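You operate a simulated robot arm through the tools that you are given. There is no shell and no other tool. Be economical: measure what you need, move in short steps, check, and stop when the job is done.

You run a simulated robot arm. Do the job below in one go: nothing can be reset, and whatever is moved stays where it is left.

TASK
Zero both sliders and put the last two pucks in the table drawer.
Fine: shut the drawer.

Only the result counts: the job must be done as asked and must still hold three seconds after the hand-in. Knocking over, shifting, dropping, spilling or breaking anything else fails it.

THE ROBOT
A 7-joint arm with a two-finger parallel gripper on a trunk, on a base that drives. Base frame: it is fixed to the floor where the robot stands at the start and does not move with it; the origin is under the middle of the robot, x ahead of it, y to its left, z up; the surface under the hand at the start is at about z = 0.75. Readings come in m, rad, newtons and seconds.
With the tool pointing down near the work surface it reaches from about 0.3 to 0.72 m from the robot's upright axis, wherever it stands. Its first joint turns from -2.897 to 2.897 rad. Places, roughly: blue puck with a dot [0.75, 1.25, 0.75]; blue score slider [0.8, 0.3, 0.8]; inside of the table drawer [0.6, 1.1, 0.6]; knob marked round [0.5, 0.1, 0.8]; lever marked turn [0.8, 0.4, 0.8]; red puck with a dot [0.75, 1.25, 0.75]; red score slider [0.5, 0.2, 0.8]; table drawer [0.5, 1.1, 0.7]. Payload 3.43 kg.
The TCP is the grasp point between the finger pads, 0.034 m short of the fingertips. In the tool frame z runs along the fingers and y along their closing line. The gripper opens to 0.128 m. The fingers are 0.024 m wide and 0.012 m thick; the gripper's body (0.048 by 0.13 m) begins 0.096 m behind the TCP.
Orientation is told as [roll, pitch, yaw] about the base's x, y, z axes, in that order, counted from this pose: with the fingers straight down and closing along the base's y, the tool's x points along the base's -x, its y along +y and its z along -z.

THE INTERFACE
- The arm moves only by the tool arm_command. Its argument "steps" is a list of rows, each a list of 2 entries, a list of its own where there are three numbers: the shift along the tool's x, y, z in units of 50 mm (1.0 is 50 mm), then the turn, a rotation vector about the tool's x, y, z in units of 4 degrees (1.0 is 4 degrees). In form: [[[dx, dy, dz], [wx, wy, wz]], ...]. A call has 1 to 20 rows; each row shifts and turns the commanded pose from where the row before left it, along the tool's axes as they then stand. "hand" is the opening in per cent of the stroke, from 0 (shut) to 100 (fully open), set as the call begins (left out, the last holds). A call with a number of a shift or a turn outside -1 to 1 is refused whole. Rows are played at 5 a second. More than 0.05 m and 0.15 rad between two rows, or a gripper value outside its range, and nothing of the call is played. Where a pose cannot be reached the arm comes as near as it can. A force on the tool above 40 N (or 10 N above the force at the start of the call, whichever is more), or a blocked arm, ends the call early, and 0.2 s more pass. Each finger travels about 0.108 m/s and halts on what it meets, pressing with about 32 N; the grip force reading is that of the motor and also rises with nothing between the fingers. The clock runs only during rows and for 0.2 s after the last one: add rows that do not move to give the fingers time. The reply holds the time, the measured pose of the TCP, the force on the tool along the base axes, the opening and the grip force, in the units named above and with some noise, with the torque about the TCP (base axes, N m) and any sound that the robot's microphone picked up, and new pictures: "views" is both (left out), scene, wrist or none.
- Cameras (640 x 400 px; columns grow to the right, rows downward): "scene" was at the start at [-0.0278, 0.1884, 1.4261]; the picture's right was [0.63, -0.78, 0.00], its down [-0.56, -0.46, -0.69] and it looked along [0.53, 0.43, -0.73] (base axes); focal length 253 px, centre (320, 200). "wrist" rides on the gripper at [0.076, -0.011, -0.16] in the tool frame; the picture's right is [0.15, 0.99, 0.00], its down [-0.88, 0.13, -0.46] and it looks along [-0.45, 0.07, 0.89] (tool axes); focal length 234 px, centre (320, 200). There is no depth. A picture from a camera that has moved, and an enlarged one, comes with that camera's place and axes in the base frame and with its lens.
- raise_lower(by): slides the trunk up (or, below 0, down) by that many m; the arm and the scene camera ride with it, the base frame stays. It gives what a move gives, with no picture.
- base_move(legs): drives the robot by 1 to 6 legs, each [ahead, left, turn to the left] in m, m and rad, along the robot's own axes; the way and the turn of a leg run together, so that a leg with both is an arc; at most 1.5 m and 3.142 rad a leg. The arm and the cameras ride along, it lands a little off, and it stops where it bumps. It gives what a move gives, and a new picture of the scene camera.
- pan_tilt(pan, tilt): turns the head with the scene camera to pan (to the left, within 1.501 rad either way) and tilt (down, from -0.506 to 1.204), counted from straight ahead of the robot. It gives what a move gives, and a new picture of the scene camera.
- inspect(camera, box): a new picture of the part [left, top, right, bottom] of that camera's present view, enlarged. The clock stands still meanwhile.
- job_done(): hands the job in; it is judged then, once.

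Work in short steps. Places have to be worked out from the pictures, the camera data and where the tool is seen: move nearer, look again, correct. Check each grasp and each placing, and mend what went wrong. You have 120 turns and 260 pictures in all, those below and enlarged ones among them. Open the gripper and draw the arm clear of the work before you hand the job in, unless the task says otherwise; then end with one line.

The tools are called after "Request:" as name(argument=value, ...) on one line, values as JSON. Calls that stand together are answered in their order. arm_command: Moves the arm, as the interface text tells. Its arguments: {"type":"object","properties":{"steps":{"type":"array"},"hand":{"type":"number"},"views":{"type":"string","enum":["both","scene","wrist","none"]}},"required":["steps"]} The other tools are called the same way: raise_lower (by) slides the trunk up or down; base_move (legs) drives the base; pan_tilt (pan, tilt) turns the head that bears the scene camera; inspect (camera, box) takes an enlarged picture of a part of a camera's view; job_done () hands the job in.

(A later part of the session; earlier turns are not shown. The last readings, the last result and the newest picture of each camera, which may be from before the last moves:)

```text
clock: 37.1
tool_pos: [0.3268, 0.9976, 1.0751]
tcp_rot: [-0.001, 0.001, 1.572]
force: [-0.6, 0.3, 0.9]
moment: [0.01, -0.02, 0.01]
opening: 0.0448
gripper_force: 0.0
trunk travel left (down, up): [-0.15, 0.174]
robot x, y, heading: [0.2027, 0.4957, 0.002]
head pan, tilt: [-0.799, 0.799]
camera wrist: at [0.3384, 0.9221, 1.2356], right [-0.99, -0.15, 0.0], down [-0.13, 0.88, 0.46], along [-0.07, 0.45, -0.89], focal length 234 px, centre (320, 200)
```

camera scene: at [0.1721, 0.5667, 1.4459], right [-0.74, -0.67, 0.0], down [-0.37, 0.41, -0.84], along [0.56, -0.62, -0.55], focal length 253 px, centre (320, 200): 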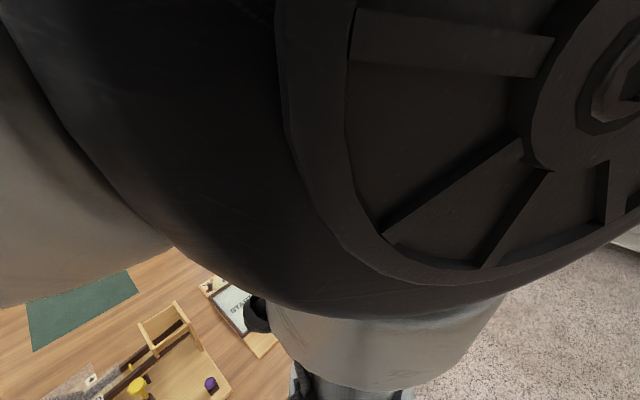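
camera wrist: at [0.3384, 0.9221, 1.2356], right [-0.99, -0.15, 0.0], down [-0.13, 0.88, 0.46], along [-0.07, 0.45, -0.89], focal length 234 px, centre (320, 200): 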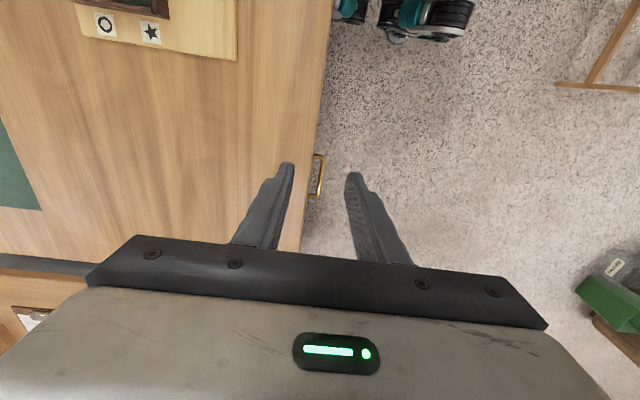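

The handle is visible between the fingers; zooming in.

Request:
inspect(camera="wrist", box=[280, 130, 380, 220])

Request:
pan_tilt(pan=0.9, tilt=1.0)

```text
4.44 times, centred on (330, 175) of wrist
camera zoom: at [0.3384, 0.9221, 1.2356], right [-0.99, -0.15, 0.0], down [-0.13, 0.88, 0.46], along [-0.07, 0.45, -0.89], focal length 1041 px, centre (276, 311)
```

zoom: 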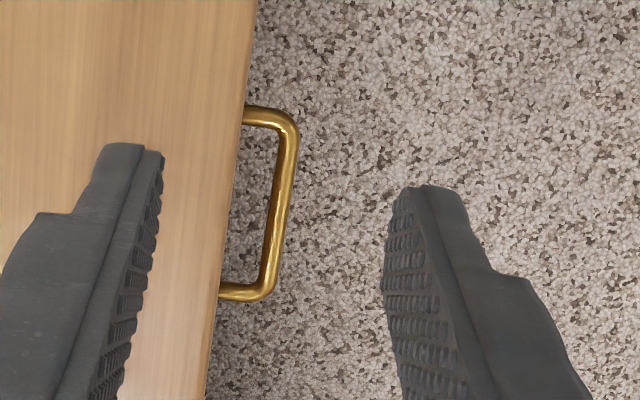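

```text
clock: 38.9
tool_pos: [0.3267, 0.9972, 1.0752]
tcp_rot: [0.001, 0.001, 1.572]
force: [-0.1, -0.4, -0.4]
moment: [-0.04, 0.01, 0.01]
opening: 0.0448
gripper_force: 0.0
trunk travel left (down, up): [-0.15, 0.174]
robot x, y, heading: [0.2022, 0.4966, -0.001]
head pan, tilt: [0.901, 1.0]
camera scene: at [0.1556, 0.6875, 1.4122], right [0.79, -0.62, 0.0], down [-0.52, -0.66, -0.54], along [0.33, 0.42, -0.84], focal length 253 px, centre (320, 200)
```

scene: 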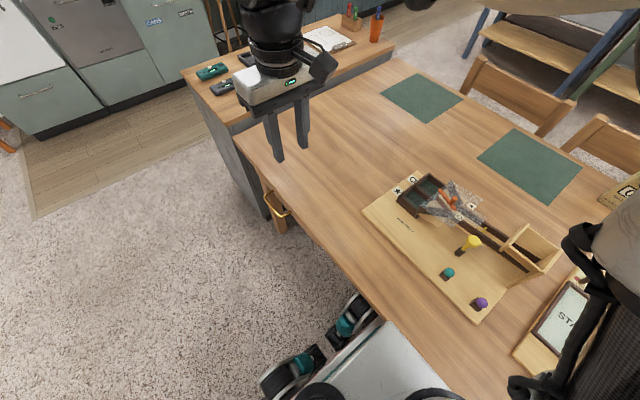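

Triangulating the handle height with a zoomed scene view.

Request:
inspect(camera="scene", box=[240, 170, 330, 240])

```text
5.71 times, centred on (285, 205) of scene
camera zoom: at [0.1556, 0.6875, 1.4122], right [0.79, -0.62, 0.0], down [-0.52, -0.66, -0.54], along [0.33, 0.42, -0.84], focal length 1448 px, centre (520, 171)
```

zoom: 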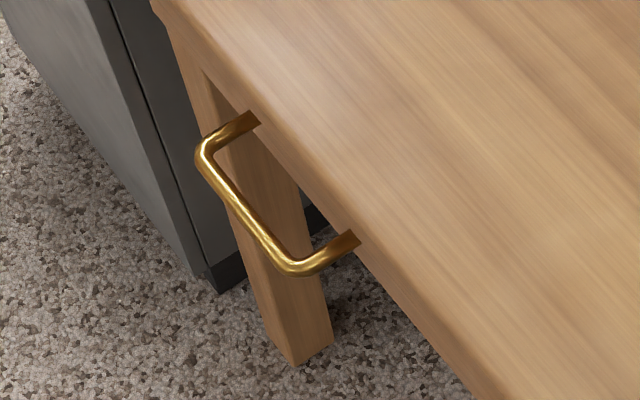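

Two views agree: bar centre (0.302, 1.145, 0.657), along y, 24 mm gap to the table edge at x≈0.332. I'll go above it with the fingers 36 mm open and centred so the inner finger sits mid-gap.

Request:
arm_command(steps=[[[-1, 0, 0], [0, 0, 0]], [[-1, 0, 0], [0, 0, 0]], [[-0.95, 0, 0], [0, 0, 0]], [[0, 0.62, 0], [0, 0, 0]], [[0, 0, 1], [0, 0, 0]], [[0, 0, 1], [0, 0, 0]], [[0, 0, 1], [0, 0, 0]], [[0, 0, 1], [0, 0, 0]], [[0, 0, 1], [0, 0, 0]], [[0, 0, 0], [0, 0, 0]]], hand=28, views="both")

Request:
inspect(camera="wrist", box=[260, 120, 380, 210])

```text
clock: 41.0
tool_pos: [0.2958, 1.1457, 0.8247]
tcp_rot: [0.001, -0.001, 1.571]
force: [0.4, 0.0, -0.4]
moment: [-0.01, 0.02, 0.02]
opening: 0.0361
gripper_force: 0.1
trunk travel left (down, up): [-0.15, 0.174]
robot x, y, heading: [0.202, 0.4943, 0.002]
head pan, tilt: [0.901, 1.0]
camera scene: at [0.1556, 0.6876, 1.4121], right [0.79, -0.62, 0.0], down [-0.52, -0.66, -0.54], along [0.33, 0.42, -0.84], focal length 253 px, centre (320, 200)
camera wrist: at [0.3098, 1.0703, 0.9846], right [-0.99, -0.15, 0.0], down [-0.13, 0.88, 0.46], along [-0.07, 0.45, -0.89], focal length 234 px, centre (320, 200)
```

scene: 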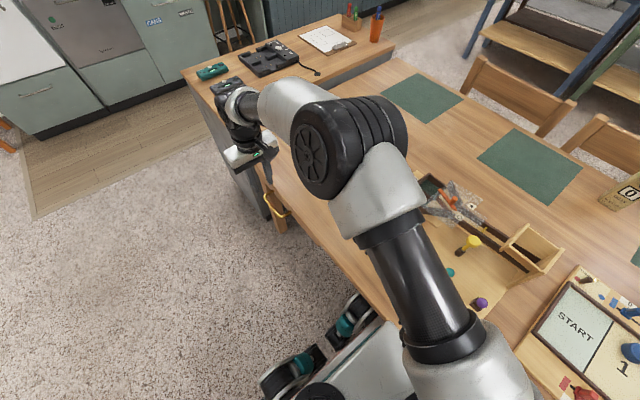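
wrist: 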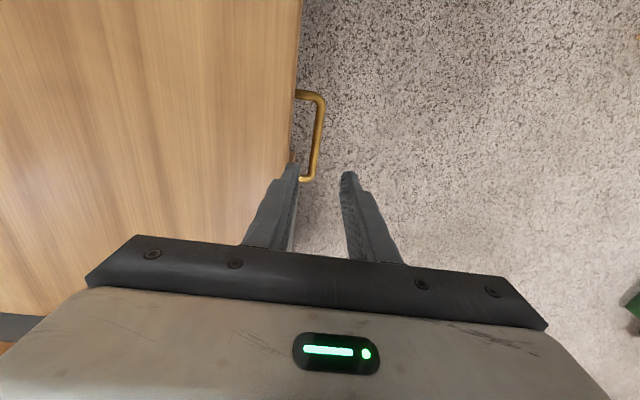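

```text
4.44 times, centred on (320, 165) of wrist
camera zoom: at [0.3098, 1.0703, 0.9846], right [-0.99, -0.15, 0.0], down [-0.13, 0.88, 0.46], along [-0.07, 0.45, -0.89], focal length 1041 px, centre (320, 356)
```

zoom: 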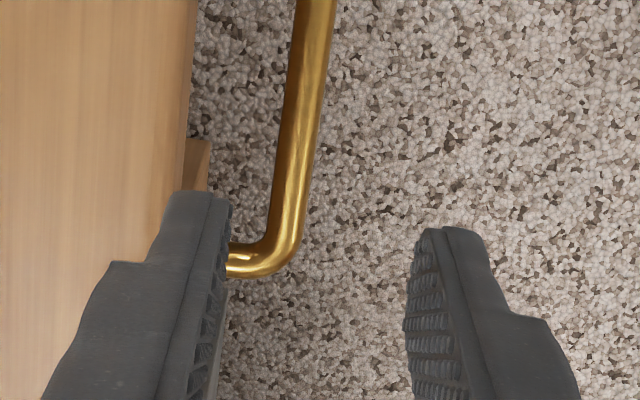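

The inner finger is at x≈0.314–0.326, fitting the gap 0.309–0.329. I'll lower gently in small rows.

Request:
arm_command(steps=[[[0, 0.015, 0.4], [0, 0, 0]], [[0, 0, 0.4], [0, 0, 0]], [[0, 0, 0.4], [0, 0, 0]], [[0, 0, 0], [0, 0, 0]]], views="wrist")

Request:
inspect(camera="wrist", box=[260, 120, 380, 210])

```text
clock: 42.0
tool_pos: [0.298, 1.1452, 0.7663]
tcp_rot: [-0.001, 0.0, 1.572]
force: [-0.1, 0.1, -0.2]
moment: [-0.03, -0.02, -0.01]
opening: 0.0359
gripper_force: 0.1
trunk travel left (down, up): [-0.15, 0.174]
robot x, y, heading: [0.1987, 0.4971, 0.005]
head pan, tilt: [0.901, 1.0]
camera wrist: at [0.3083, 1.0701, 0.9259], right [-0.99, -0.15, 0.0], down [-0.13, 0.88, 0.46], along [-0.07, 0.45, -0.89], focal length 234 px, centre (320, 200)
```

wrist: 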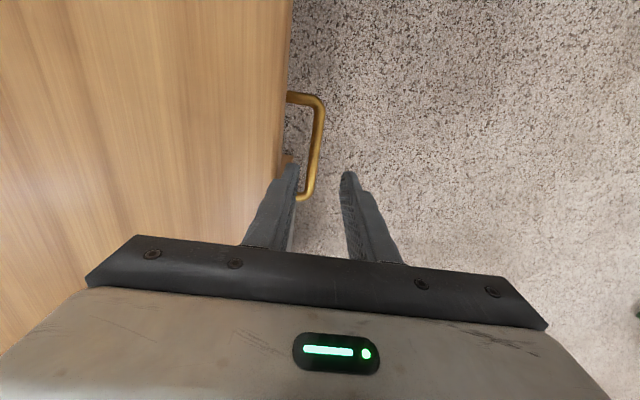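

```text
4.44 times, centred on (320, 165) of wrist
camera zoom: at [0.3083, 1.0701, 0.9259], right [-0.99, -0.15, 0.0], down [-0.13, 0.88, 0.46], along [-0.07, 0.45, -0.89], focal length 1041 px, centre (320, 356)
```

zoom: 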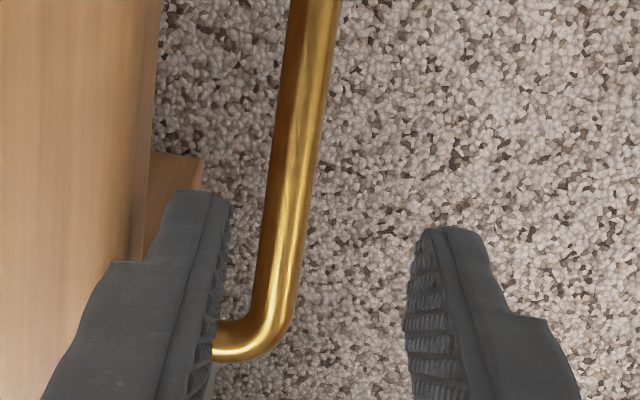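

The tip is already below the tabletop with no contact. Continuing down to TCP z≈0.675.

Request:
arm_command(steps=[[[0, 0, 0.4], [0, 0, 0]], [[0, 0, 0.4], [0, 0, 0]], [[0, 0, 0.4], [0, 0, 0]], [[0, 0, 0.4], [0, 0, 0]], [[0, 0, 0.2], [0, 0, 0]], [[0, 0, 0], [0, 0, 0]]], views="both")

Request:
inspect(camera="wrist", box=[260, 120, 380, 210])

```text
clock: 43.5
tool_pos: [0.2959, 1.1443, 0.6772]
tcp_rot: [-0.001, 0.0, 1.571]
force: [-0.3, 0.1, 0.1]
moment: [-0.01, 0.01, 0.0]
opening: 0.0357
gripper_force: 0.0
trunk travel left (down, up): [-0.15, 0.174]
robot x, y, heading: [0.2039, 0.4937, 0.002]
head pan, tilt: [0.901, 1.0]
camera scene: at [0.1556, 0.6875, 1.4122], right [0.79, -0.62, 0.0], down [-0.52, -0.66, -0.54], along [0.33, 0.42, -0.84], focal length 253 px, centre (320, 200)
camera wrist: at [0.3074, 1.0695, 0.8369], right [-0.99, -0.15, 0.0], down [-0.13, 0.88, 0.46], along [-0.07, 0.45, -0.89], focal length 234 px, centre (320, 200)
```

scene: 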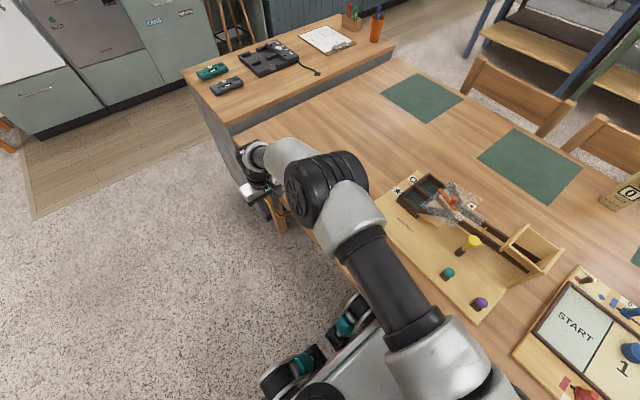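
wrist: 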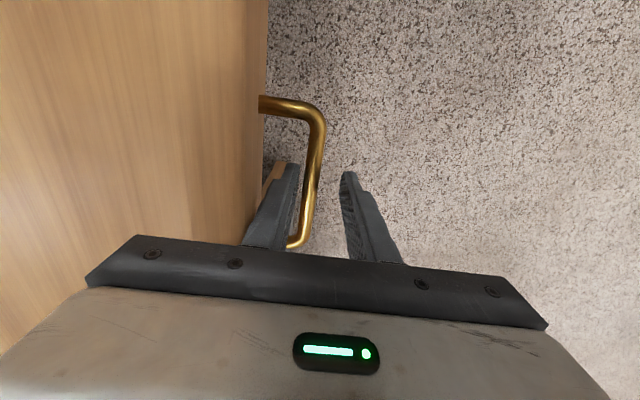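

```text
4.44 times, centred on (320, 165) of wrist
camera zoom: at [0.3074, 1.0695, 0.8369], right [-0.99, -0.15, 0.0], down [-0.13, 0.88, 0.46], along [-0.07, 0.45, -0.89], focal length 1041 px, centre (320, 356)
```

zoom: 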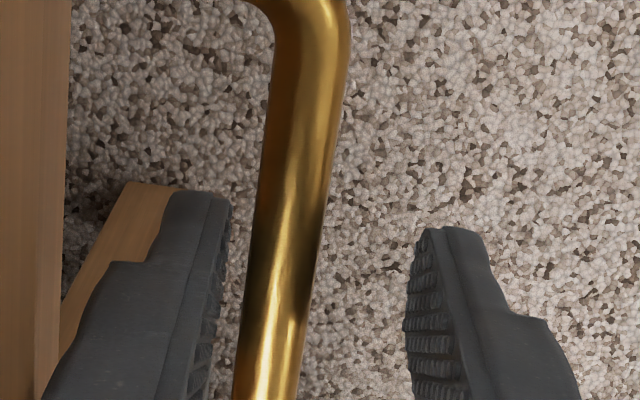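

The bar is between the fingers. I'll hook it with the inner finger and pull toward -x.

Request:
arm_command(steps=[[[0, 0.3, 0], [0, 0, 0]], [[0, 0.4, 0], [0, 0, 0]], [[0, 0.4, 0], [0, 0, 0]], [[0, 0.4, 0], [0, 0, 0]], [[0, 0.4, 0], [0, 0, 0]], [[0, 0.4, 0], [0, 0, 0]], [[0, 0, 0], [0, 0, 0]]], views="both")

```text
clock: 45.0
tool_pos: [0.1799, 1.1448, 0.6772]
tcp_rot: [-0.001, 0.001, 1.572]
force: [-0.5, 0.4, 0.3]
moment: [0.04, 0.0, 0.0]
opening: 0.036
gripper_force: 0.1
trunk travel left (down, up): [-0.15, 0.174]
robot x, y, heading: [0.2039, 0.4923, 0.0]
head pan, tilt: [0.901, 1.0]
camera scene: at [0.1555, 0.6875, 1.4122], right [0.79, -0.62, 0.0], down [-0.52, -0.66, -0.54], along [0.33, 0.42, -0.84], focal length 253 px, centre (320, 200)
camera wrist: at [0.192, 1.069, 0.8365], right [-0.99, -0.15, 0.0], down [-0.13, 0.88, 0.46], along [-0.07, 0.45, -0.89], focal length 234 px, centre (320, 200)
```

scene: 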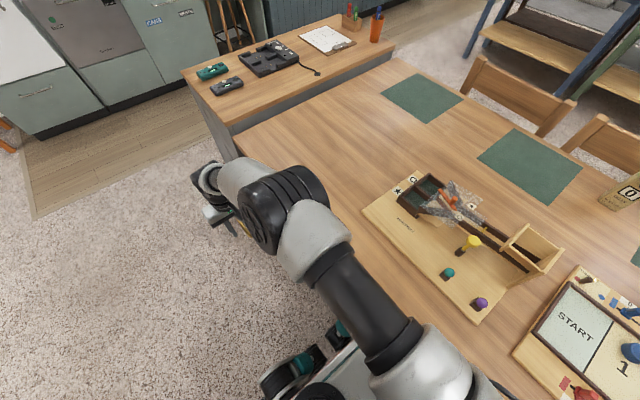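
wrist: 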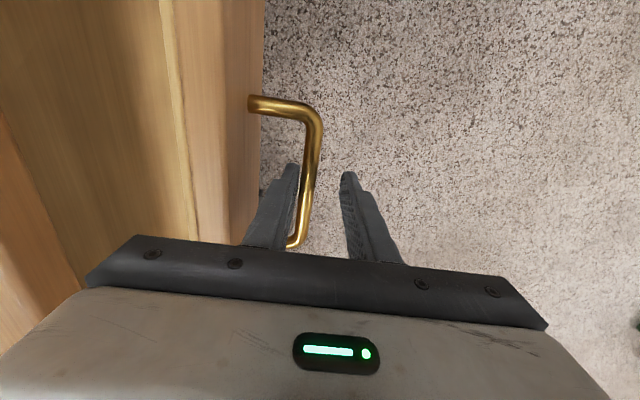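

The drawer is sliding freely; I'll pull another 0.09 m.

Request:
arm_command(steps=[[[0, 0.4, 0], [0, 0, 0]], [[0, 0.4, 0], [0, 0, 0]], [[0, 0.4, 0], [0, 0, 0]], [[0, 0.4, 0], [0, 0, 0]], [[0, 0.2, 0], [0, 0, 0]], [[0, 0, 0], [0, 0, 0]]], views="wrist")

```text
clock: 46.5
tool_pos: [0.0902, 1.145, 0.6768]
tcp_rot: [0.001, 0.0, 1.572]
force: [0.6, 0.9, 1.4]
moment: [0.02, 0.01, 0.04]
opening: 0.0366
gripper_force: 0.2
trunk travel left (down, up): [-0.15, 0.174]
robot x, y, heading: [0.202, 0.4952, 0.002]
head pan, tilt: [0.901, 1.0]
camera wrist: at [0.103, 1.0693, 0.8359], right [-0.99, -0.15, 0.0], down [-0.13, 0.88, 0.46], along [-0.07, 0.45, -0.89], focal length 234 px, centre (320, 200)
```

wrist: 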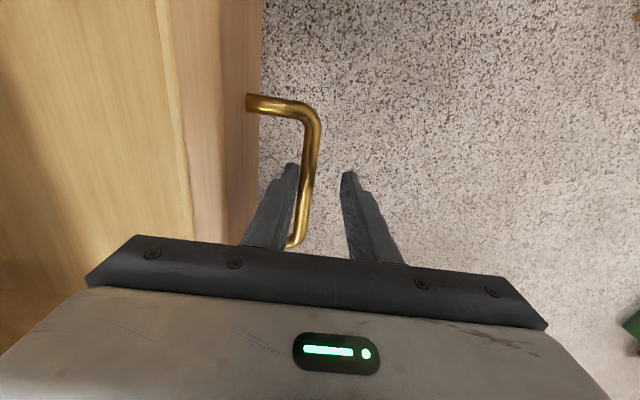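

Ease off the bar and lift straight up, then look into the drawer.

Request:
arm_command(steps=[[[0, -0.06, 0], [0, 0, 0]], [[0, 0, -0.5], [0, 0, 0]], [[0, 0, -1], [0, 0, 0]], [[0, 0, -1], [0, 0, 0]], [[0, 0, -1], [0, 0, 0]], [[0, 0, -1], [0, 0, 0]], [[0, 0, -1], [0, 0, 0]], [[0, 0, -1], [0, 0, 0]], [[0, 0, -1], [0, 0, 0]], [[0.9, -1, 0], [0, 0, 0]]], views="none")

```text
refused: row 10 steps farther than a row can; nothing moved
```

Fixing the overlong last row.

Request:
arm_command(steps=[[[0, -0.06, 0], [0, 0, 0]], [[0, 0, -0.5], [0, 0, 0]], [[0, 0, -1], [0, 0, 0]], [[0, 0, -1], [0, 0, 0]], [[0, 0, -1], [0, 0, 0]], [[0, 0, -1], [0, 0, 0]], [[0, 0, -1], [0, 0, 0]], [[0, 0, -1], [0, 0, 0]], [[0, 0, -1], [0, 0, 0]], [[0, -1, 0], [0, 0, 0]], [[0, -1, 0], [0, 0, 0]], [[1, 0, 0], [0, 0, 0]], [[0.5, 0, 0], [0, 0, 0]], [[0, 0, 0], [0, 0, 0]]], views="both")

```text
clock: 49.5
tool_pos: [0.1936, 1.0727, 1.0503]
tcp_rot: [-0.001, 0.0, 1.57]
force: [-0.1, 0.2, 0.4]
moment: [0.02, -0.01, 0.0]
opening: 0.0357
gripper_force: 0.1
trunk travel left (down, up): [-0.15, 0.174]
robot x, y, heading: [0.2035, 0.4927, 0.002]
head pan, tilt: [0.901, 1.0]
camera scene: at [0.1556, 0.6874, 1.4122], right [0.79, -0.62, 0.0], down [-0.52, -0.66, -0.54], along [0.33, 0.42, -0.84], focal length 253 px, centre (320, 200)
camera wrist: at [0.2052, 0.9973, 1.2104], right [-0.99, -0.15, 0.0], down [-0.13, 0.88, 0.46], along [-0.07, 0.45, -0.89], focal length 234 px, centre (320, 200)
```

scene: 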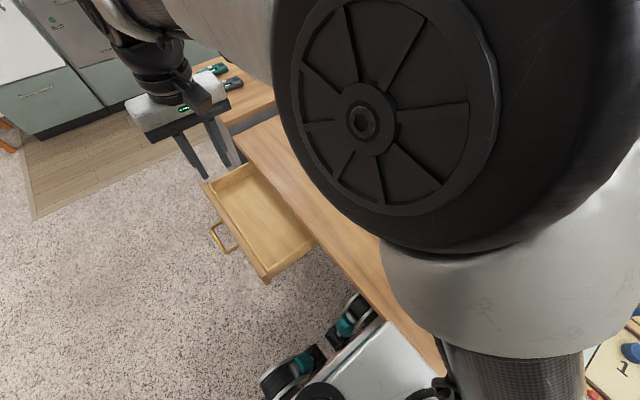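
wrist: 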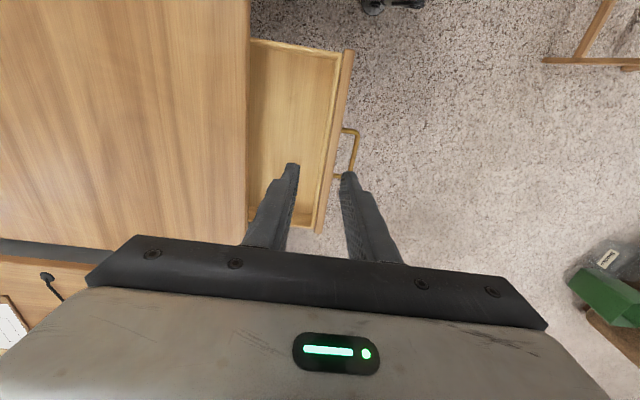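

The drawer is open about 0.2 m and clear. Now I'll swing back over to the blue puck (about 0.70, 0.28).

Request:
arm_command(steps=[[[0, -0.73, 0], [0, 0, 1]], [[0, -0.73, 0], [0, 0, 1]], [[0, -0.73, 0], [0, 0, 1]], [[0, -0.73, 0], [0, 0, 1]], [[0, -0.73, 0], [0, 0, 1]], [[0, -0.73, 0], [0, 0, 1]], [[0, -0.73, 0], [0, 0, 1]], [[0, -0.73, 0], [0, 0, 1]], [[0, -0.73, 0], [0, 0, 1]], [[0, -0.73, 0], [0, 0, 1]], [[0, -0.73, 0], [0, 0, 1]], [[0, -0.73, 0], [0, 0, 1]], [[0, -0.73, 0], [0, 0, 1]], [[0, -0.73, 0], [0, 0, 1]], [[0, -0.73, 0], [0, 0, 1]], [[0, -0.73, 0], [0, 0, 1]], [[0, -0.73, 0], [0, 0, 1]], [[0, -0.73, 0], [0, 0, 1]], [[0, -0.73, 0], [0, 0, 1]], [[0, -0.73, 0], [0, 0, 1]]], hand=60, views="none")

Request:
arm_command(steps=[[[0, -0.73, 0], [0, 0, 1]], [[0, -0.73, 0], [0, 0, 1]], [[0, -0.9, 0], [0, 0, 0.48]], [[0, -0.9, 0], [0, 0, 0]], [[0, -0.9, 0], [0, 0, 0]], [[0, -0.9, 0], [0, 0, 0]], [[0, -0.9, 0], [0, 0, 0]], [[0, -0.9, 0], [0, 0, 0]], [[0, 0, 0.9], [0, 0, 0]], [[0, 0, 0.9], [0, 0, 0]], [[0, 0, 0], [0, 0, 0]]], views="wrist")

```text
clock: 53.6
tool_pos: [0.7235, 0.657, 1.051]
tcp_rot: [0.0, -0.001, 0.173]
force: [0.0, 0.1, 0.0]
moment: [-0.02, 0.05, 0.03]
opening: 0.0766
gripper_force: 0.0
trunk travel left (down, up): [-0.15, 0.174]
robot x, y, heading: [0.2024, 0.4914, 0.004]
head pan, tilt: [0.901, 1.0]
```

```text
clock: 56.0
tool_pos: [0.7341, 0.313, 0.9603]
tcp_rot: [0.0, 0.0, 0.003]
force: [-0.9, 0.2, -0.1]
moment: [0.03, 0.02, 0.0]
opening: 0.0769
gripper_force: 0.1
trunk travel left (down, up): [-0.15, 0.174]
robot x, y, heading: [0.2043, 0.4972, 0.005]
head pan, tilt: [0.901, 1.0]
camera wrist: at [0.6601, 0.3018, 1.1198], right [-0.15, 0.99, 0.0], down [0.88, 0.13, 0.46], along [0.45, 0.07, -0.89], focal length 234 px, centre (320, 200)
```

wrist: 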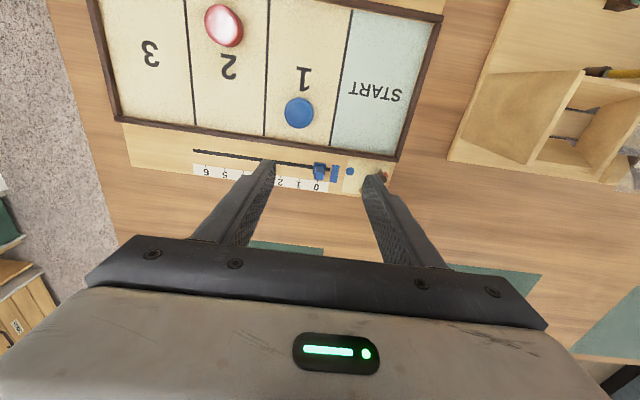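

Blue puck at (0.702, 0.280). Moving over it and down part-way.

Request:
arm_command(steps=[[[0.64, -0.66, 0], [0, 0, 0]], [[0, 0, 1], [0, 0, 0]], [[0, 0, 1], [0, 0, 0]], [[0, 0, 0], [0, 0, 0]]], hand=50, views="wrist")

Request:
inspect(camera="wrist", box=[240, 110, 400, 210])

```text
clock: 57.0
tool_pos: [0.7024, 0.2828, 0.8616]
tcp_rot: [-0.001, 0.001, 0.001]
force: [-0.9, 0.6, -0.2]
moment: [-0.01, 0.01, 0.01]
opening: 0.0638
gripper_force: 0.1
trunk travel left (down, up): [-0.15, 0.174]
robot x, y, heading: [0.2011, 0.4937, 0.001]
head pan, tilt: [0.901, 1.0]
camera wrist: at [0.6273, 0.2714, 1.0206], right [-0.15, 0.99, 0.0], down [0.88, 0.13, 0.46], along [0.45, 0.07, -0.89], focal length 234 px, centre (320, 200)
```

wrist: 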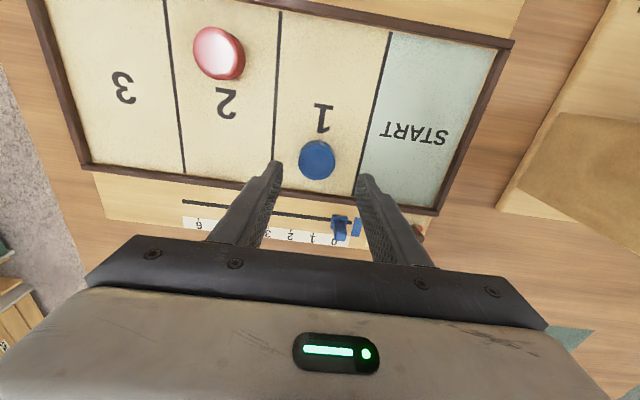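

```text
4.00 times, centred on (320, 160) of wrist
camera zoom: at [0.6273, 0.2714, 1.0206], right [-0.15, 0.99, 0.0], down [0.88, 0.13, 0.46], along [0.45, 0.07, -0.89], focal length 937 px, centre (320, 360)
```

zoom: 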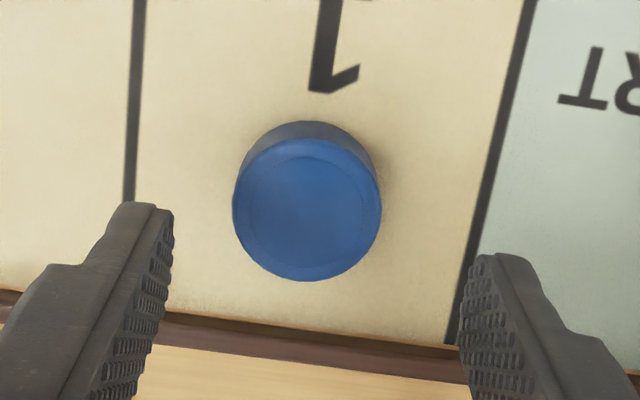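

Centred; descend to z≈0.804 and close.

Request:
arm_command(steps=[[[0, -0.05, 0.5], [0, 0, 0]], [[0, 0, 0.4], [0, 0, 0]], [[0, 0, 0.22], [0, 0, 0]], [[0, 0, 0], [0, 0, 0]]], views="none")

Request:
arm_command(steps=[[[0, 0, 0], [0, 0, 0]], [[0, 0, 0], [0, 0, 0]], [[0, 0, 0], [0, 0, 0]]], hand=0, views="wrist")

```text
clock: 58.0
tool_pos: [0.7024, 0.278, 0.8051]
tcp_rot: [0.0, -0.001, 0.002]
force: [-0.1, -0.5, -0.3]
moment: [0.02, -0.01, 0.0]
opening: 0.064
gripper_force: 0.0
trunk travel left (down, up): [-0.15, 0.174]
robot x, y, heading: [0.2023, 0.4909, 0.005]
head pan, tilt: [0.901, 1.0]
```

```text
clock: 58.9
tool_pos: [0.7015, 0.2791, 0.8042]
tcp_rot: [0.0, 0.001, 0.003]
force: [-1.0, -0.5, 0.3]
moment: [0.03, 0.02, -0.04]
opening: 0.0375
gripper_force: 31.7
trunk travel left (down, up): [-0.15, 0.174]
robot x, y, heading: [0.2006, 0.4949, 0.004]
head pan, tilt: [0.901, 1.0]
camera wrist: at [0.6278, 0.267, 0.9645], right [-0.15, 0.99, 0.0], down [0.88, 0.13, 0.46], along [0.45, 0.07, -0.89], focal length 234 px, centre (320, 200)
```

wrist: 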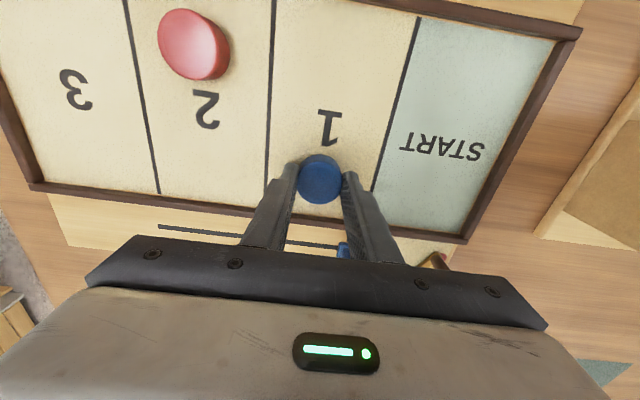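

Blue gripped at 37.5 mm. Lift and swing back to above the drawer.

Request:
arm_command(steps=[[[0, 0, -0.5], [0, 0, 0]], [[0, 0, -0.9], [0, 0, 0]], [[0, 0, -0.9], [0, 0, 0]], [[0, 0, -0.9], [0, 0, 0]], [[0, 0, -0.9], [0, 0, 0]], [[0, 0, -0.9], [0, 0, 0]], [[0, 0.9, 0], [0, 0, 0]], [[0, 0.9, 0], [0, 0, 0]], [[0, 0.9, 0], [0, 0, 0]], [[0, 0.9, 0], [0, 0, 0]], [[0, 0.9, 0], [0, 0, 0]], [[0, 0.9, 0], [0, 0, 0]], [[0, 0, 0], [0, 0, 0]]], views="wrist")

Request:
arm_command(steps=[[[0, 0.73, 0], [0, 0, -1]], [[0, 0.73, 0], [0, 0, -1]], [[0, 0.73, 0], [0, 0, -1]], [[0, 0.73, 0], [0, 0, -1]], [[0, 0.73, 0], [0, 0, -1]], [[0, 0.73, 0], [0, 0, -1]], [[0, 0.73, 0], [0, 0, -1]], [[0, 0.73, 0], [0, 0, -1]], [[0, 0.73, 0], [0, 0, -1]], [[0, 0.73, 0], [0, 0, -1]], [[0, 0.73, 0], [0, 0, -1]], [[0, 0.73, 0], [0, 0, -1]], [[0, 0.73, 0], [0, 0, -1]], [[0, 0.73, 0], [0, 0, -1]], [[0, 0.73, 0], [0, 0, -1]], [[0, 0.73, 0], [0, 0, -1]], [[0, 0.73, 0], [0, 0, -1]], [[0, 0.73, 0], [0, 0, -1]], [[0, 0.73, 0], [0, 0, -1]], [[0, 0.73, 0], [0, 0, -1]]], views="none")

Request:
arm_command(steps=[[[0, 0.5, 0], [0, 0, -1]], [[0, 0, 0], [0, 0, -1]], [[0, 0, 0], [0, 0, -0.5]], [[0, 0, 0], [0, 0, 0]]], views="both")

```text
clock: 61.6
tool_pos: [0.7041, 0.549, 1.0574]
tcp_rot: [-0.001, 0.0, 0.002]
force: [0.5, 0.5, 0.7]
moment: [0.02, 0.0, 0.01]
opening: 0.0371
gripper_force: 32.0
trunk travel left (down, up): [-0.15, 0.174]
robot x, y, heading: [0.203, 0.4928, 0.002]
head pan, tilt: [0.901, 1.0]
camera wrist: at [0.6287, 0.5378, 1.2182], right [-0.15, 0.99, 0.0], down [0.88, 0.13, 0.46], along [0.45, 0.07, -0.89], focal length 234 px, centre (320, 200)
```

wrist: 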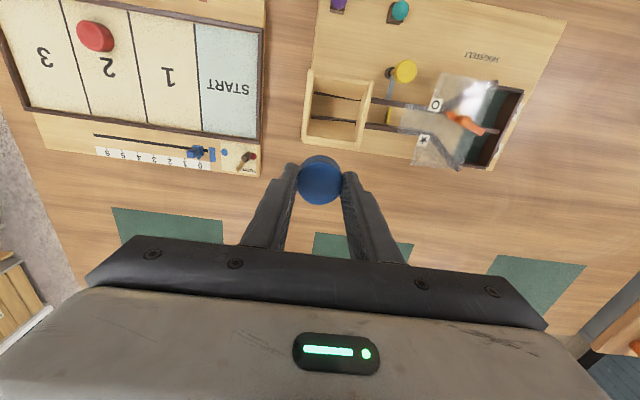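

```text
clock: 65.8
tool_pos: [0.2855, 1.0804, 1.0551]
tcp_rot: [0.0, 0.0, 1.398]
force: [0.0, -0.1, -0.4]
moment: [-0.01, 0.02, 0.02]
opening: 0.0372
gripper_force: 32.4
trunk travel left (down, up): [-0.15, 0.174]
robot x, y, heading: [0.2046, 0.4974, 0.002]
head pan, tilt: [0.901, 1.0]
```

```text
clock: 66.8
tool_pos: [0.2642, 1.0811, 1.0554]
tcp_rot: [0.001, 0.0, 1.571]
force: [-0.6, -0.2, 0.4]
moment: [-0.01, 0.01, 0.01]
opening: 0.0373
gripper_force: 32.0
trunk travel left (down, up): [-0.15, 0.174]
robot x, y, heading: [0.1998, 0.4944, -0.0]
head pan, tilt: [0.901, 1.0]
camera scene: at [0.1556, 0.6875, 1.4122], right [0.79, -0.62, 0.0], down [-0.52, -0.66, -0.54], along [0.33, 0.42, -0.84], focal length 253 px, centre (320, 200)
camera wrist: at [0.2753, 1.0071, 1.2151], right [-0.99, -0.15, 0.0], down [-0.13, 0.88, 0.46], along [-0.07, 0.45, -0.89], focal length 234 px, centre (320, 200)
```

scene: 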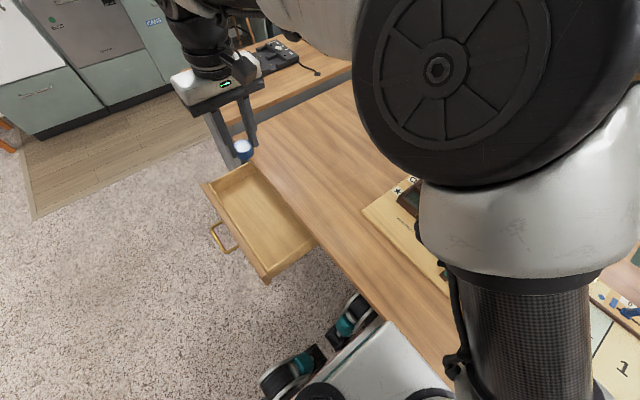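
wrist: 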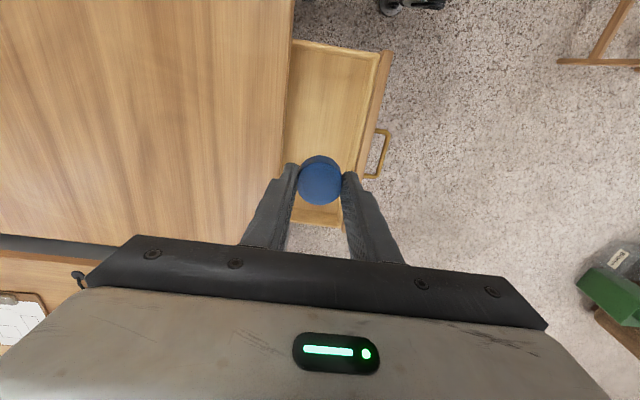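

Over the drawer with the puck held. Its interior spans x≈0.145–0.33, y≈0.98–1.33, so I'll move to x≈0.235 and lower to z≈0.74.

Request:
arm_command(steps=[[[0, 0.6, 0], [0, 0, 0]], [[0, 0, 0.9], [0, 0, 0]], [[0, 0, 0.9], [0, 0, 0]], [[0, 0, 0.9], [0, 0, 0]], [[0, 0, 0.9], [0, 0, 0]], [[0, 0, 0.9], [0, 0, 0]], [[0, 0, 0.9], [0, 0, 0]], [[0, 0, 0.8], [0, 0, 0]], [[0, 0, 0], [0, 0, 0]]], views="both")

```text
clock: 68.8
tool_pos: [0.2349, 1.0808, 0.7431]
tcp_rot: [0.0, 0.0, 1.574]
force: [0.1, 0.1, 0.0]
moment: [0.02, 0.02, -0.03]
opening: 0.0374
gripper_force: 31.9
trunk travel left (down, up): [-0.15, 0.174]
robot x, y, heading: [0.2029, 0.4933, 0.002]
head pan, tilt: [0.901, 1.0]
camera scene: at [0.1556, 0.6876, 1.4121], right [0.79, -0.62, 0.0], down [-0.52, -0.66, -0.54], along [0.33, 0.42, -0.84], focal length 253 px, centre (320, 200)
camera wrist: at [0.2465, 1.0046, 0.9026], right [-0.99, -0.15, 0.0], down [-0.13, 0.88, 0.46], along [-0.07, 0.45, -0.89], focal length 234 px, centre (320, 200)
```

scene: 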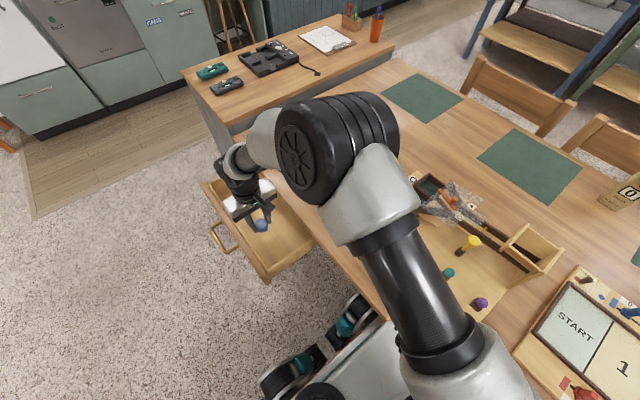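
wrist: 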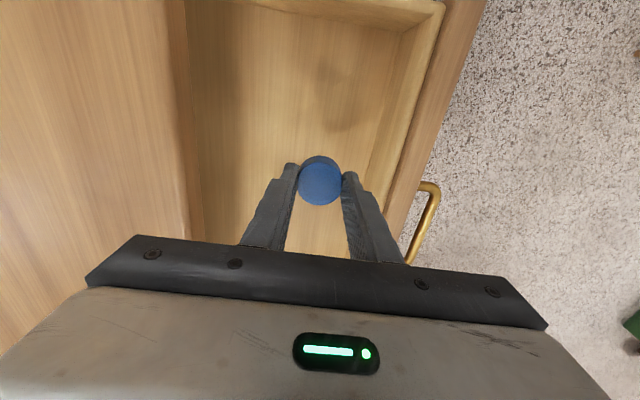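

Well inside. Lowering with small rows until contact shows.

Request:
arm_command(steps=[[[0, 0, 0.4], [0, 0, 0]], [[0, 0, 0.4], [0, 0, 0]], [[0, 0, 0], [0, 0, 0]]], views="wrist")

Request:
arm_command(steps=[[[0, 0, 0.1], [0, 0, 0]], [[0, 0, 0.1], [0, 0, 0]], [[0, 0, 0.1], [0, 0, 0]], [[0, 0, 0], [0, 0, 0]]], views="none")

```text
clock: 69.7
tool_pos: [0.2326, 1.0816, 0.7039]
tcp_rot: [-0.001, 0.0, 1.573]
force: [0.1, 0.3, -0.3]
moment: [-0.02, -0.01, -0.02]
opening: 0.0372
gripper_force: 32.4
trunk travel left (down, up): [-0.15, 0.174]
robot x, y, heading: [0.2003, 0.4916, 0.01]
head pan, tilt: [0.901, 1.0]
camera wrist: at [0.2461, 1.0057, 0.8635], right [-0.99, -0.15, 0.0], down [-0.13, 0.88, 0.46], along [-0.07, 0.45, -0.89], focal length 234 px, centre (320, 200)
```

wrist: 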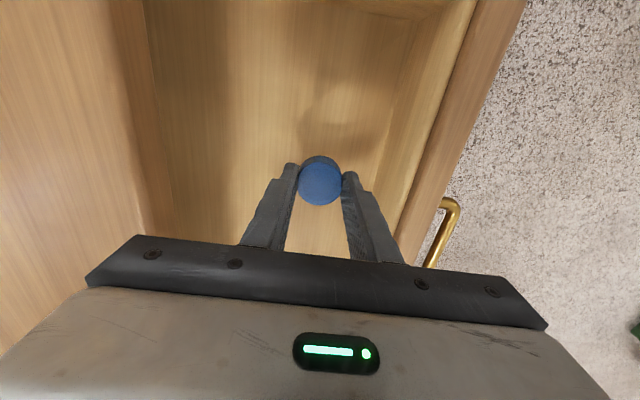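

```text
clock: 70.7
tool_pos: [0.2334, 1.0822, 0.6905]
tcp_rot: [-0.001, 0.0, 1.573]
force: [0.1, 1.1, 0.4]
moment: [-0.02, 0.02, 0.02]
opening: 0.0374
gripper_force: 32.1
trunk travel left (down, up): [-0.15, 0.174]
robot x, y, heading: [0.2012, 0.4943, 0.004]
head pan, tilt: [0.901, 1.0]
```

No contact yet at 0.690; continuing.

Request:
arm_command(steps=[[[0, 0, 0.1], [0, 0, 0]], [[0, 0, 0.1], [0, 0, 0]], [[0, 0, 0.1], [0, 0, 0]], [[0, 0, 0.1], [0, 0, 0]], [[0, 0, 0], [0, 0, 0]]], views="wrist")

```text
clock: 71.6
tool_pos: [0.2335, 1.0842, 0.6787]
tcp_rot: [0.0, -0.006, 1.573]
force: [-1.3, -4.0, 15.7]
moment: [-0.15, 0.08, 0.02]
opening: 0.0381
gripper_force: 32.1
trunk travel left (down, up): [-0.15, 0.174]
robot x, y, heading: [0.2017, 0.4966, -0.002]
head pan, tilt: [0.901, 1.0]
stopped in row 4: the force on the tool passed its limit at 44 N (the readings are from after the stop); the commanded pose is now the measured one
camera wrist: at [0.2456, 1.0081, 0.8381], right [-0.99, -0.15, 0.0], down [-0.13, 0.88, 0.46], along [-0.07, 0.46, -0.89], focal length 234 px, centre (320, 200)
```

wrist: 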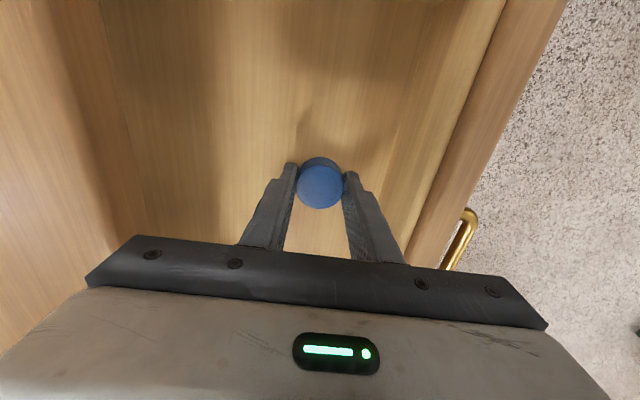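

Contact with the drawer floor at TCP 0.679. Release and lift.

Request:
arm_command(steps=[[[0, 0, -0.02], [0, 0, 0]], [[0, 0, 0], [0, 0, 0]], [[0, 0, 0], [0, 0, 0]], [[0, 0, -0.4], [0, 0, 0]], [[0, 0, -0.9], [0, 0, 0]], [[0, 0, -0.9], [0, 0, 0]], [[0, 0, -0.9], [0, 0, 0]], [[0, 0, -0.9], [0, 0, 0]], [[0, 0, -0.9], [0, 0, 0]], [[0, 0, -0.9], [0, 0, 0]], [[0, 0, -0.9], [0, 0, 0]], [[0, 0, -0.9], [0, 0, 0]], [[0, 0, 0], [0, 0, 0]]], hand=48, views="both")

```text
clock: 74.4
tool_pos: [0.2326, 1.0837, 1.0582]
tcp_rot: [0.0, -0.004, 1.572]
force: [1.7, -0.7, 0.3]
moment: [0.0, 0.0, -0.01]
opening: 0.0613
gripper_force: 0.0
trunk travel left (down, up): [-0.15, 0.174]
robot x, y, heading: [0.2064, 0.4978, 0.003]
head pan, tilt: [0.901, 1.0]
camera scene: at [0.1556, 0.6874, 1.4122], right [0.79, -0.62, 0.0], down [-0.52, -0.66, -0.54], along [0.33, 0.42, -0.84], focal length 253 px, centre (320, 200)
camera wrist: at [0.2459, 1.0071, 1.2167], right [-0.99, -0.15, 0.0], down [-0.13, 0.88, 0.46], along [-0.07, 0.45, -0.89], focal length 234 px, centre (320, 200)
```

scene: 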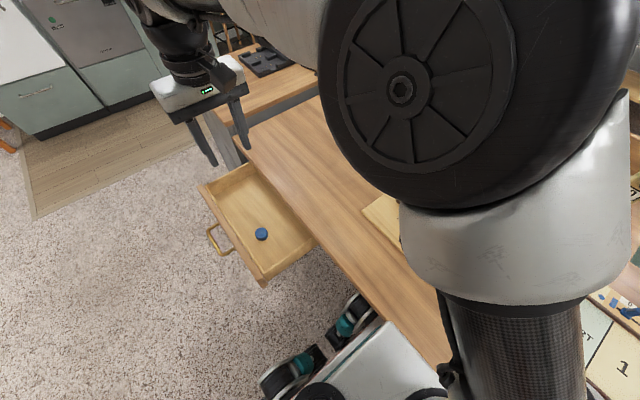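
wrist: 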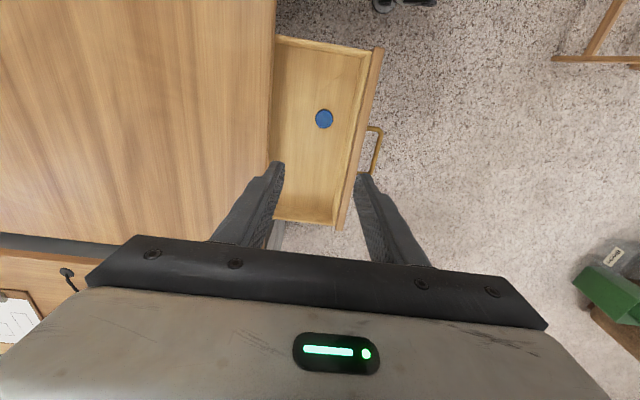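

Blue is in the drawer. Back for the red puck near (0.62, 0.18).

Request:
arm_command(steps=[[[0, -0.6, 0], [0, 0, 1]], [[0, -0.6, 0], [0, 0, 1]], [[0, -0.6, 0], [0, 0, 1]], [[0, -0.6, 0], [0, 0, 1]], [[0, -0.6, 0], [0, 0, 1]], [[0, -0.6, 0], [0, 0, 1]], [[0, -0.6, 0], [0, 0, 1]], [[0, -0.6, 0], [0, 0, 1]], [[0, -0.6, 0], [0, 0, 1]], [[0, -0.6, 0], [0, 0, 1]], [[0, -0.6, 0], [0, 0, 1]], [[0, -0.6, 0], [0, 0, 1]], [[0, -0.6, 0], [0, 0, 1]], [[0, -0.6, 0], [0, 0, 1]], [[0, -0.6, 0], [0, 0, 1]], [[0, -0.6, 0], [0, 0, 1]], [[0, -0.6, 0], [0, 0, 1]], [[0, -0.6, 0], [0, 0, 1]], [[0, -0.6, 0], [0, 0, 1]], [[0, -0.6, 0], [0, 0, 1]]], hand=50, views="none")

Request:
arm_command(steps=[[[0, -0.6, 0], [0, 0, 1]], [[0, -0.6, 0], [0, 0, 1]], [[0, -0.9, 0], [0, 0, 0.48]], [[0, -0.9, 0], [0, 0, 0]], [[0, -0.9, 0], [0, 0, 0]], [[0, -0.9, 0], [0, 0, 0]], [[0, -0.9, 0], [0, 0, 0]], [[0, -0.9, 0], [0, 0, 0]], [[0, -0.9, 0], [0, 0, 0]], [[0, -0.9, 0], [0, 0, 0]], [[0, -0.9, 0], [0, 0, 0]], [[0.9, 0, 0], [0, 0, 0]], [[0, 0, 0.9], [0, 0, 0]], [[0, 0, 0.9], [0, 0, 0]], [[0, 0, 0], [0, 0, 0]]], views="wrist")

```text
clock: 78.6
tool_pos: [0.669, 0.7414, 1.0557]
tcp_rot: [0.003, -0.001, 0.174]
force: [-0.1, 0.0, 0.6]
moment: [-0.03, 0.0, 0.0]
opening: 0.0639
gripper_force: 0.0
trunk travel left (down, up): [-0.15, 0.174]
robot x, y, heading: [0.2022, 0.4936, 0.002]
head pan, tilt: [0.901, 1.0]
```

```text
clock: 81.8
tool_pos: [0.6381, 0.2806, 0.9616]
tcp_rot: [0.005, -0.001, 0.004]
force: [0.6, -0.1, 0.6]
moment: [-0.02, -0.03, 0.01]
opening: 0.0636
gripper_force: 0.1
trunk travel left (down, up): [-0.15, 0.174]
robot x, y, heading: [0.2022, 0.4951, 0.004]
head pan, tilt: [0.901, 1.0]
camera wrist: at [0.5623, 0.2682, 1.1218], right [-0.15, 0.99, 0.0], down [0.88, 0.13, 0.46], along [0.45, 0.07, -0.89], focal length 234 px, centre (320, 200)
```

wrist: 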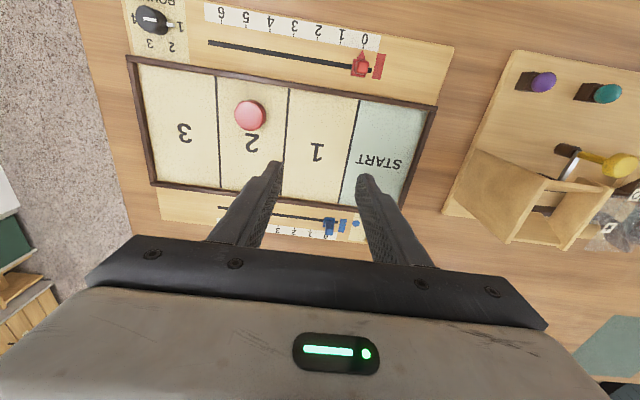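

Red puck at (0.618, 0.181). Moving over it and part-way down.

Request:
arm_command(steps=[[[0.4, 0, 0], [0, 0, 0]], [[0, -0.99, 0], [0, 0, 0]], [[0, -0.99, 0], [0, 0, 0]], [[0, 0, 1], [0, 0, 0]], [[0, 0, 1], [0, 0, 0]], [[0, 0, 0], [0, 0, 0]]], views="wrist")

Request:
inspect(camera="wrist", box=[240, 110, 400, 210])

```text
clock: 83.2
tool_pos: [0.6162, 0.18, 0.8636]
tcp_rot: [0.005, 0.001, 0.0]
force: [0.0, 0.0, 0.1]
moment: [0.02, 0.0, -0.01]
opening: 0.0641
gripper_force: 0.0
trunk travel left (down, up): [-0.15, 0.174]
robot x, y, heading: [0.2071, 0.4996, 0.004]
head pan, tilt: [0.901, 1.0]
camera wrist: at [0.5404, 0.1689, 1.0224], right [-0.15, 0.99, 0.0], down [0.88, 0.13, 0.46], along [0.45, 0.07, -0.89], focal length 234 px, centre (320, 200)
```

wrist: 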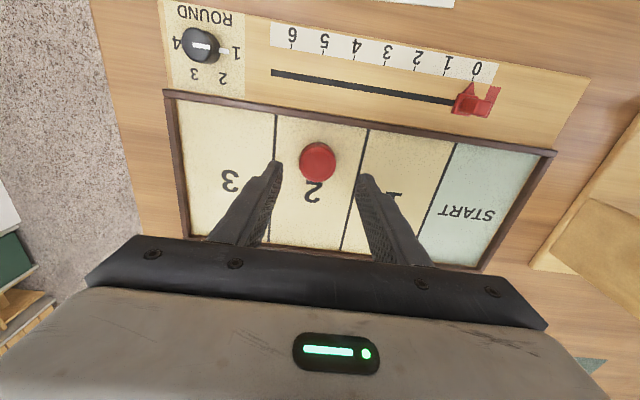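

```text
4.00 times, centred on (320, 160) of wrist
camera zoom: at [0.5404, 0.1689, 1.0224], right [-0.15, 0.99, 0.0], down [0.88, 0.13, 0.46], along [0.45, 0.07, -0.89], focal length 937 px, centre (320, 360)
```

zoom: 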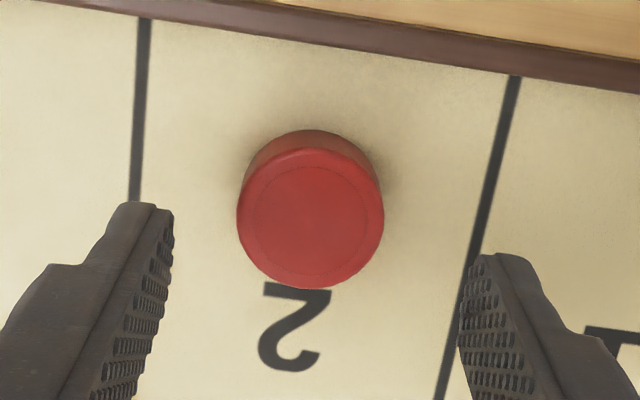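

Same alignment as for blue; descend and close.

Request:
arm_command(steps=[[[-0.04, -0.03, 0.5], [0, 0, 0]], [[0, 0, 0.4], [0, 0, 0]], [[0, 0, 0.27], [0, 0, 0]], [[0, 0, 0], [0, 0, 0]]], views="none")

Request:
arm_command(steps=[[[0, 0, 0], [0, 0, 0]], [[0, 0, 0], [0, 0, 0]], [[0, 0, 0], [0, 0, 0]]], hand=0, views="wrist")

```text
clock: 84.2
tool_pos: [0.6169, 0.1796, 0.8047]
tcp_rot: [0.002, 0.0, 0.002]
force: [-0.2, 0.1, 0.0]
moment: [0.0, -0.02, 0.05]
opening: 0.064
gripper_force: 0.1
trunk travel left (down, up): [-0.15, 0.174]
robot x, y, heading: [0.2071, 0.4958, 0.005]
head pan, tilt: [0.901, 1.0]
```

```text
clock: 85.0
tool_pos: [0.6175, 0.1794, 0.8046]
tcp_rot: [0.007, 0.0, 0.001]
force: [0.8, 0.1, 0.1]
moment: [-0.02, 0.0, 0.02]
opening: 0.0373
gripper_force: 32.2
trunk travel left (down, up): [-0.15, 0.174]
robot x, y, heading: [0.2062, 0.4952, 0.007]
head pan, tilt: [0.901, 1.0]
camera wrist: at [0.5427, 0.1675, 0.9649], right [-0.15, 0.99, 0.0], down [0.88, 0.13, 0.46], along [0.45, 0.07, -0.89], focal length 234 px, centre (320, 200)
```

wrist: 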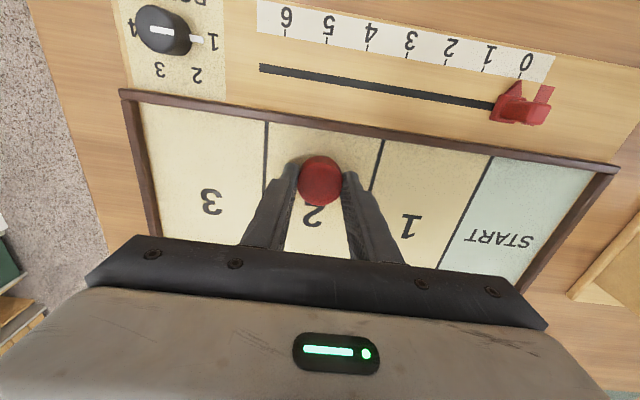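

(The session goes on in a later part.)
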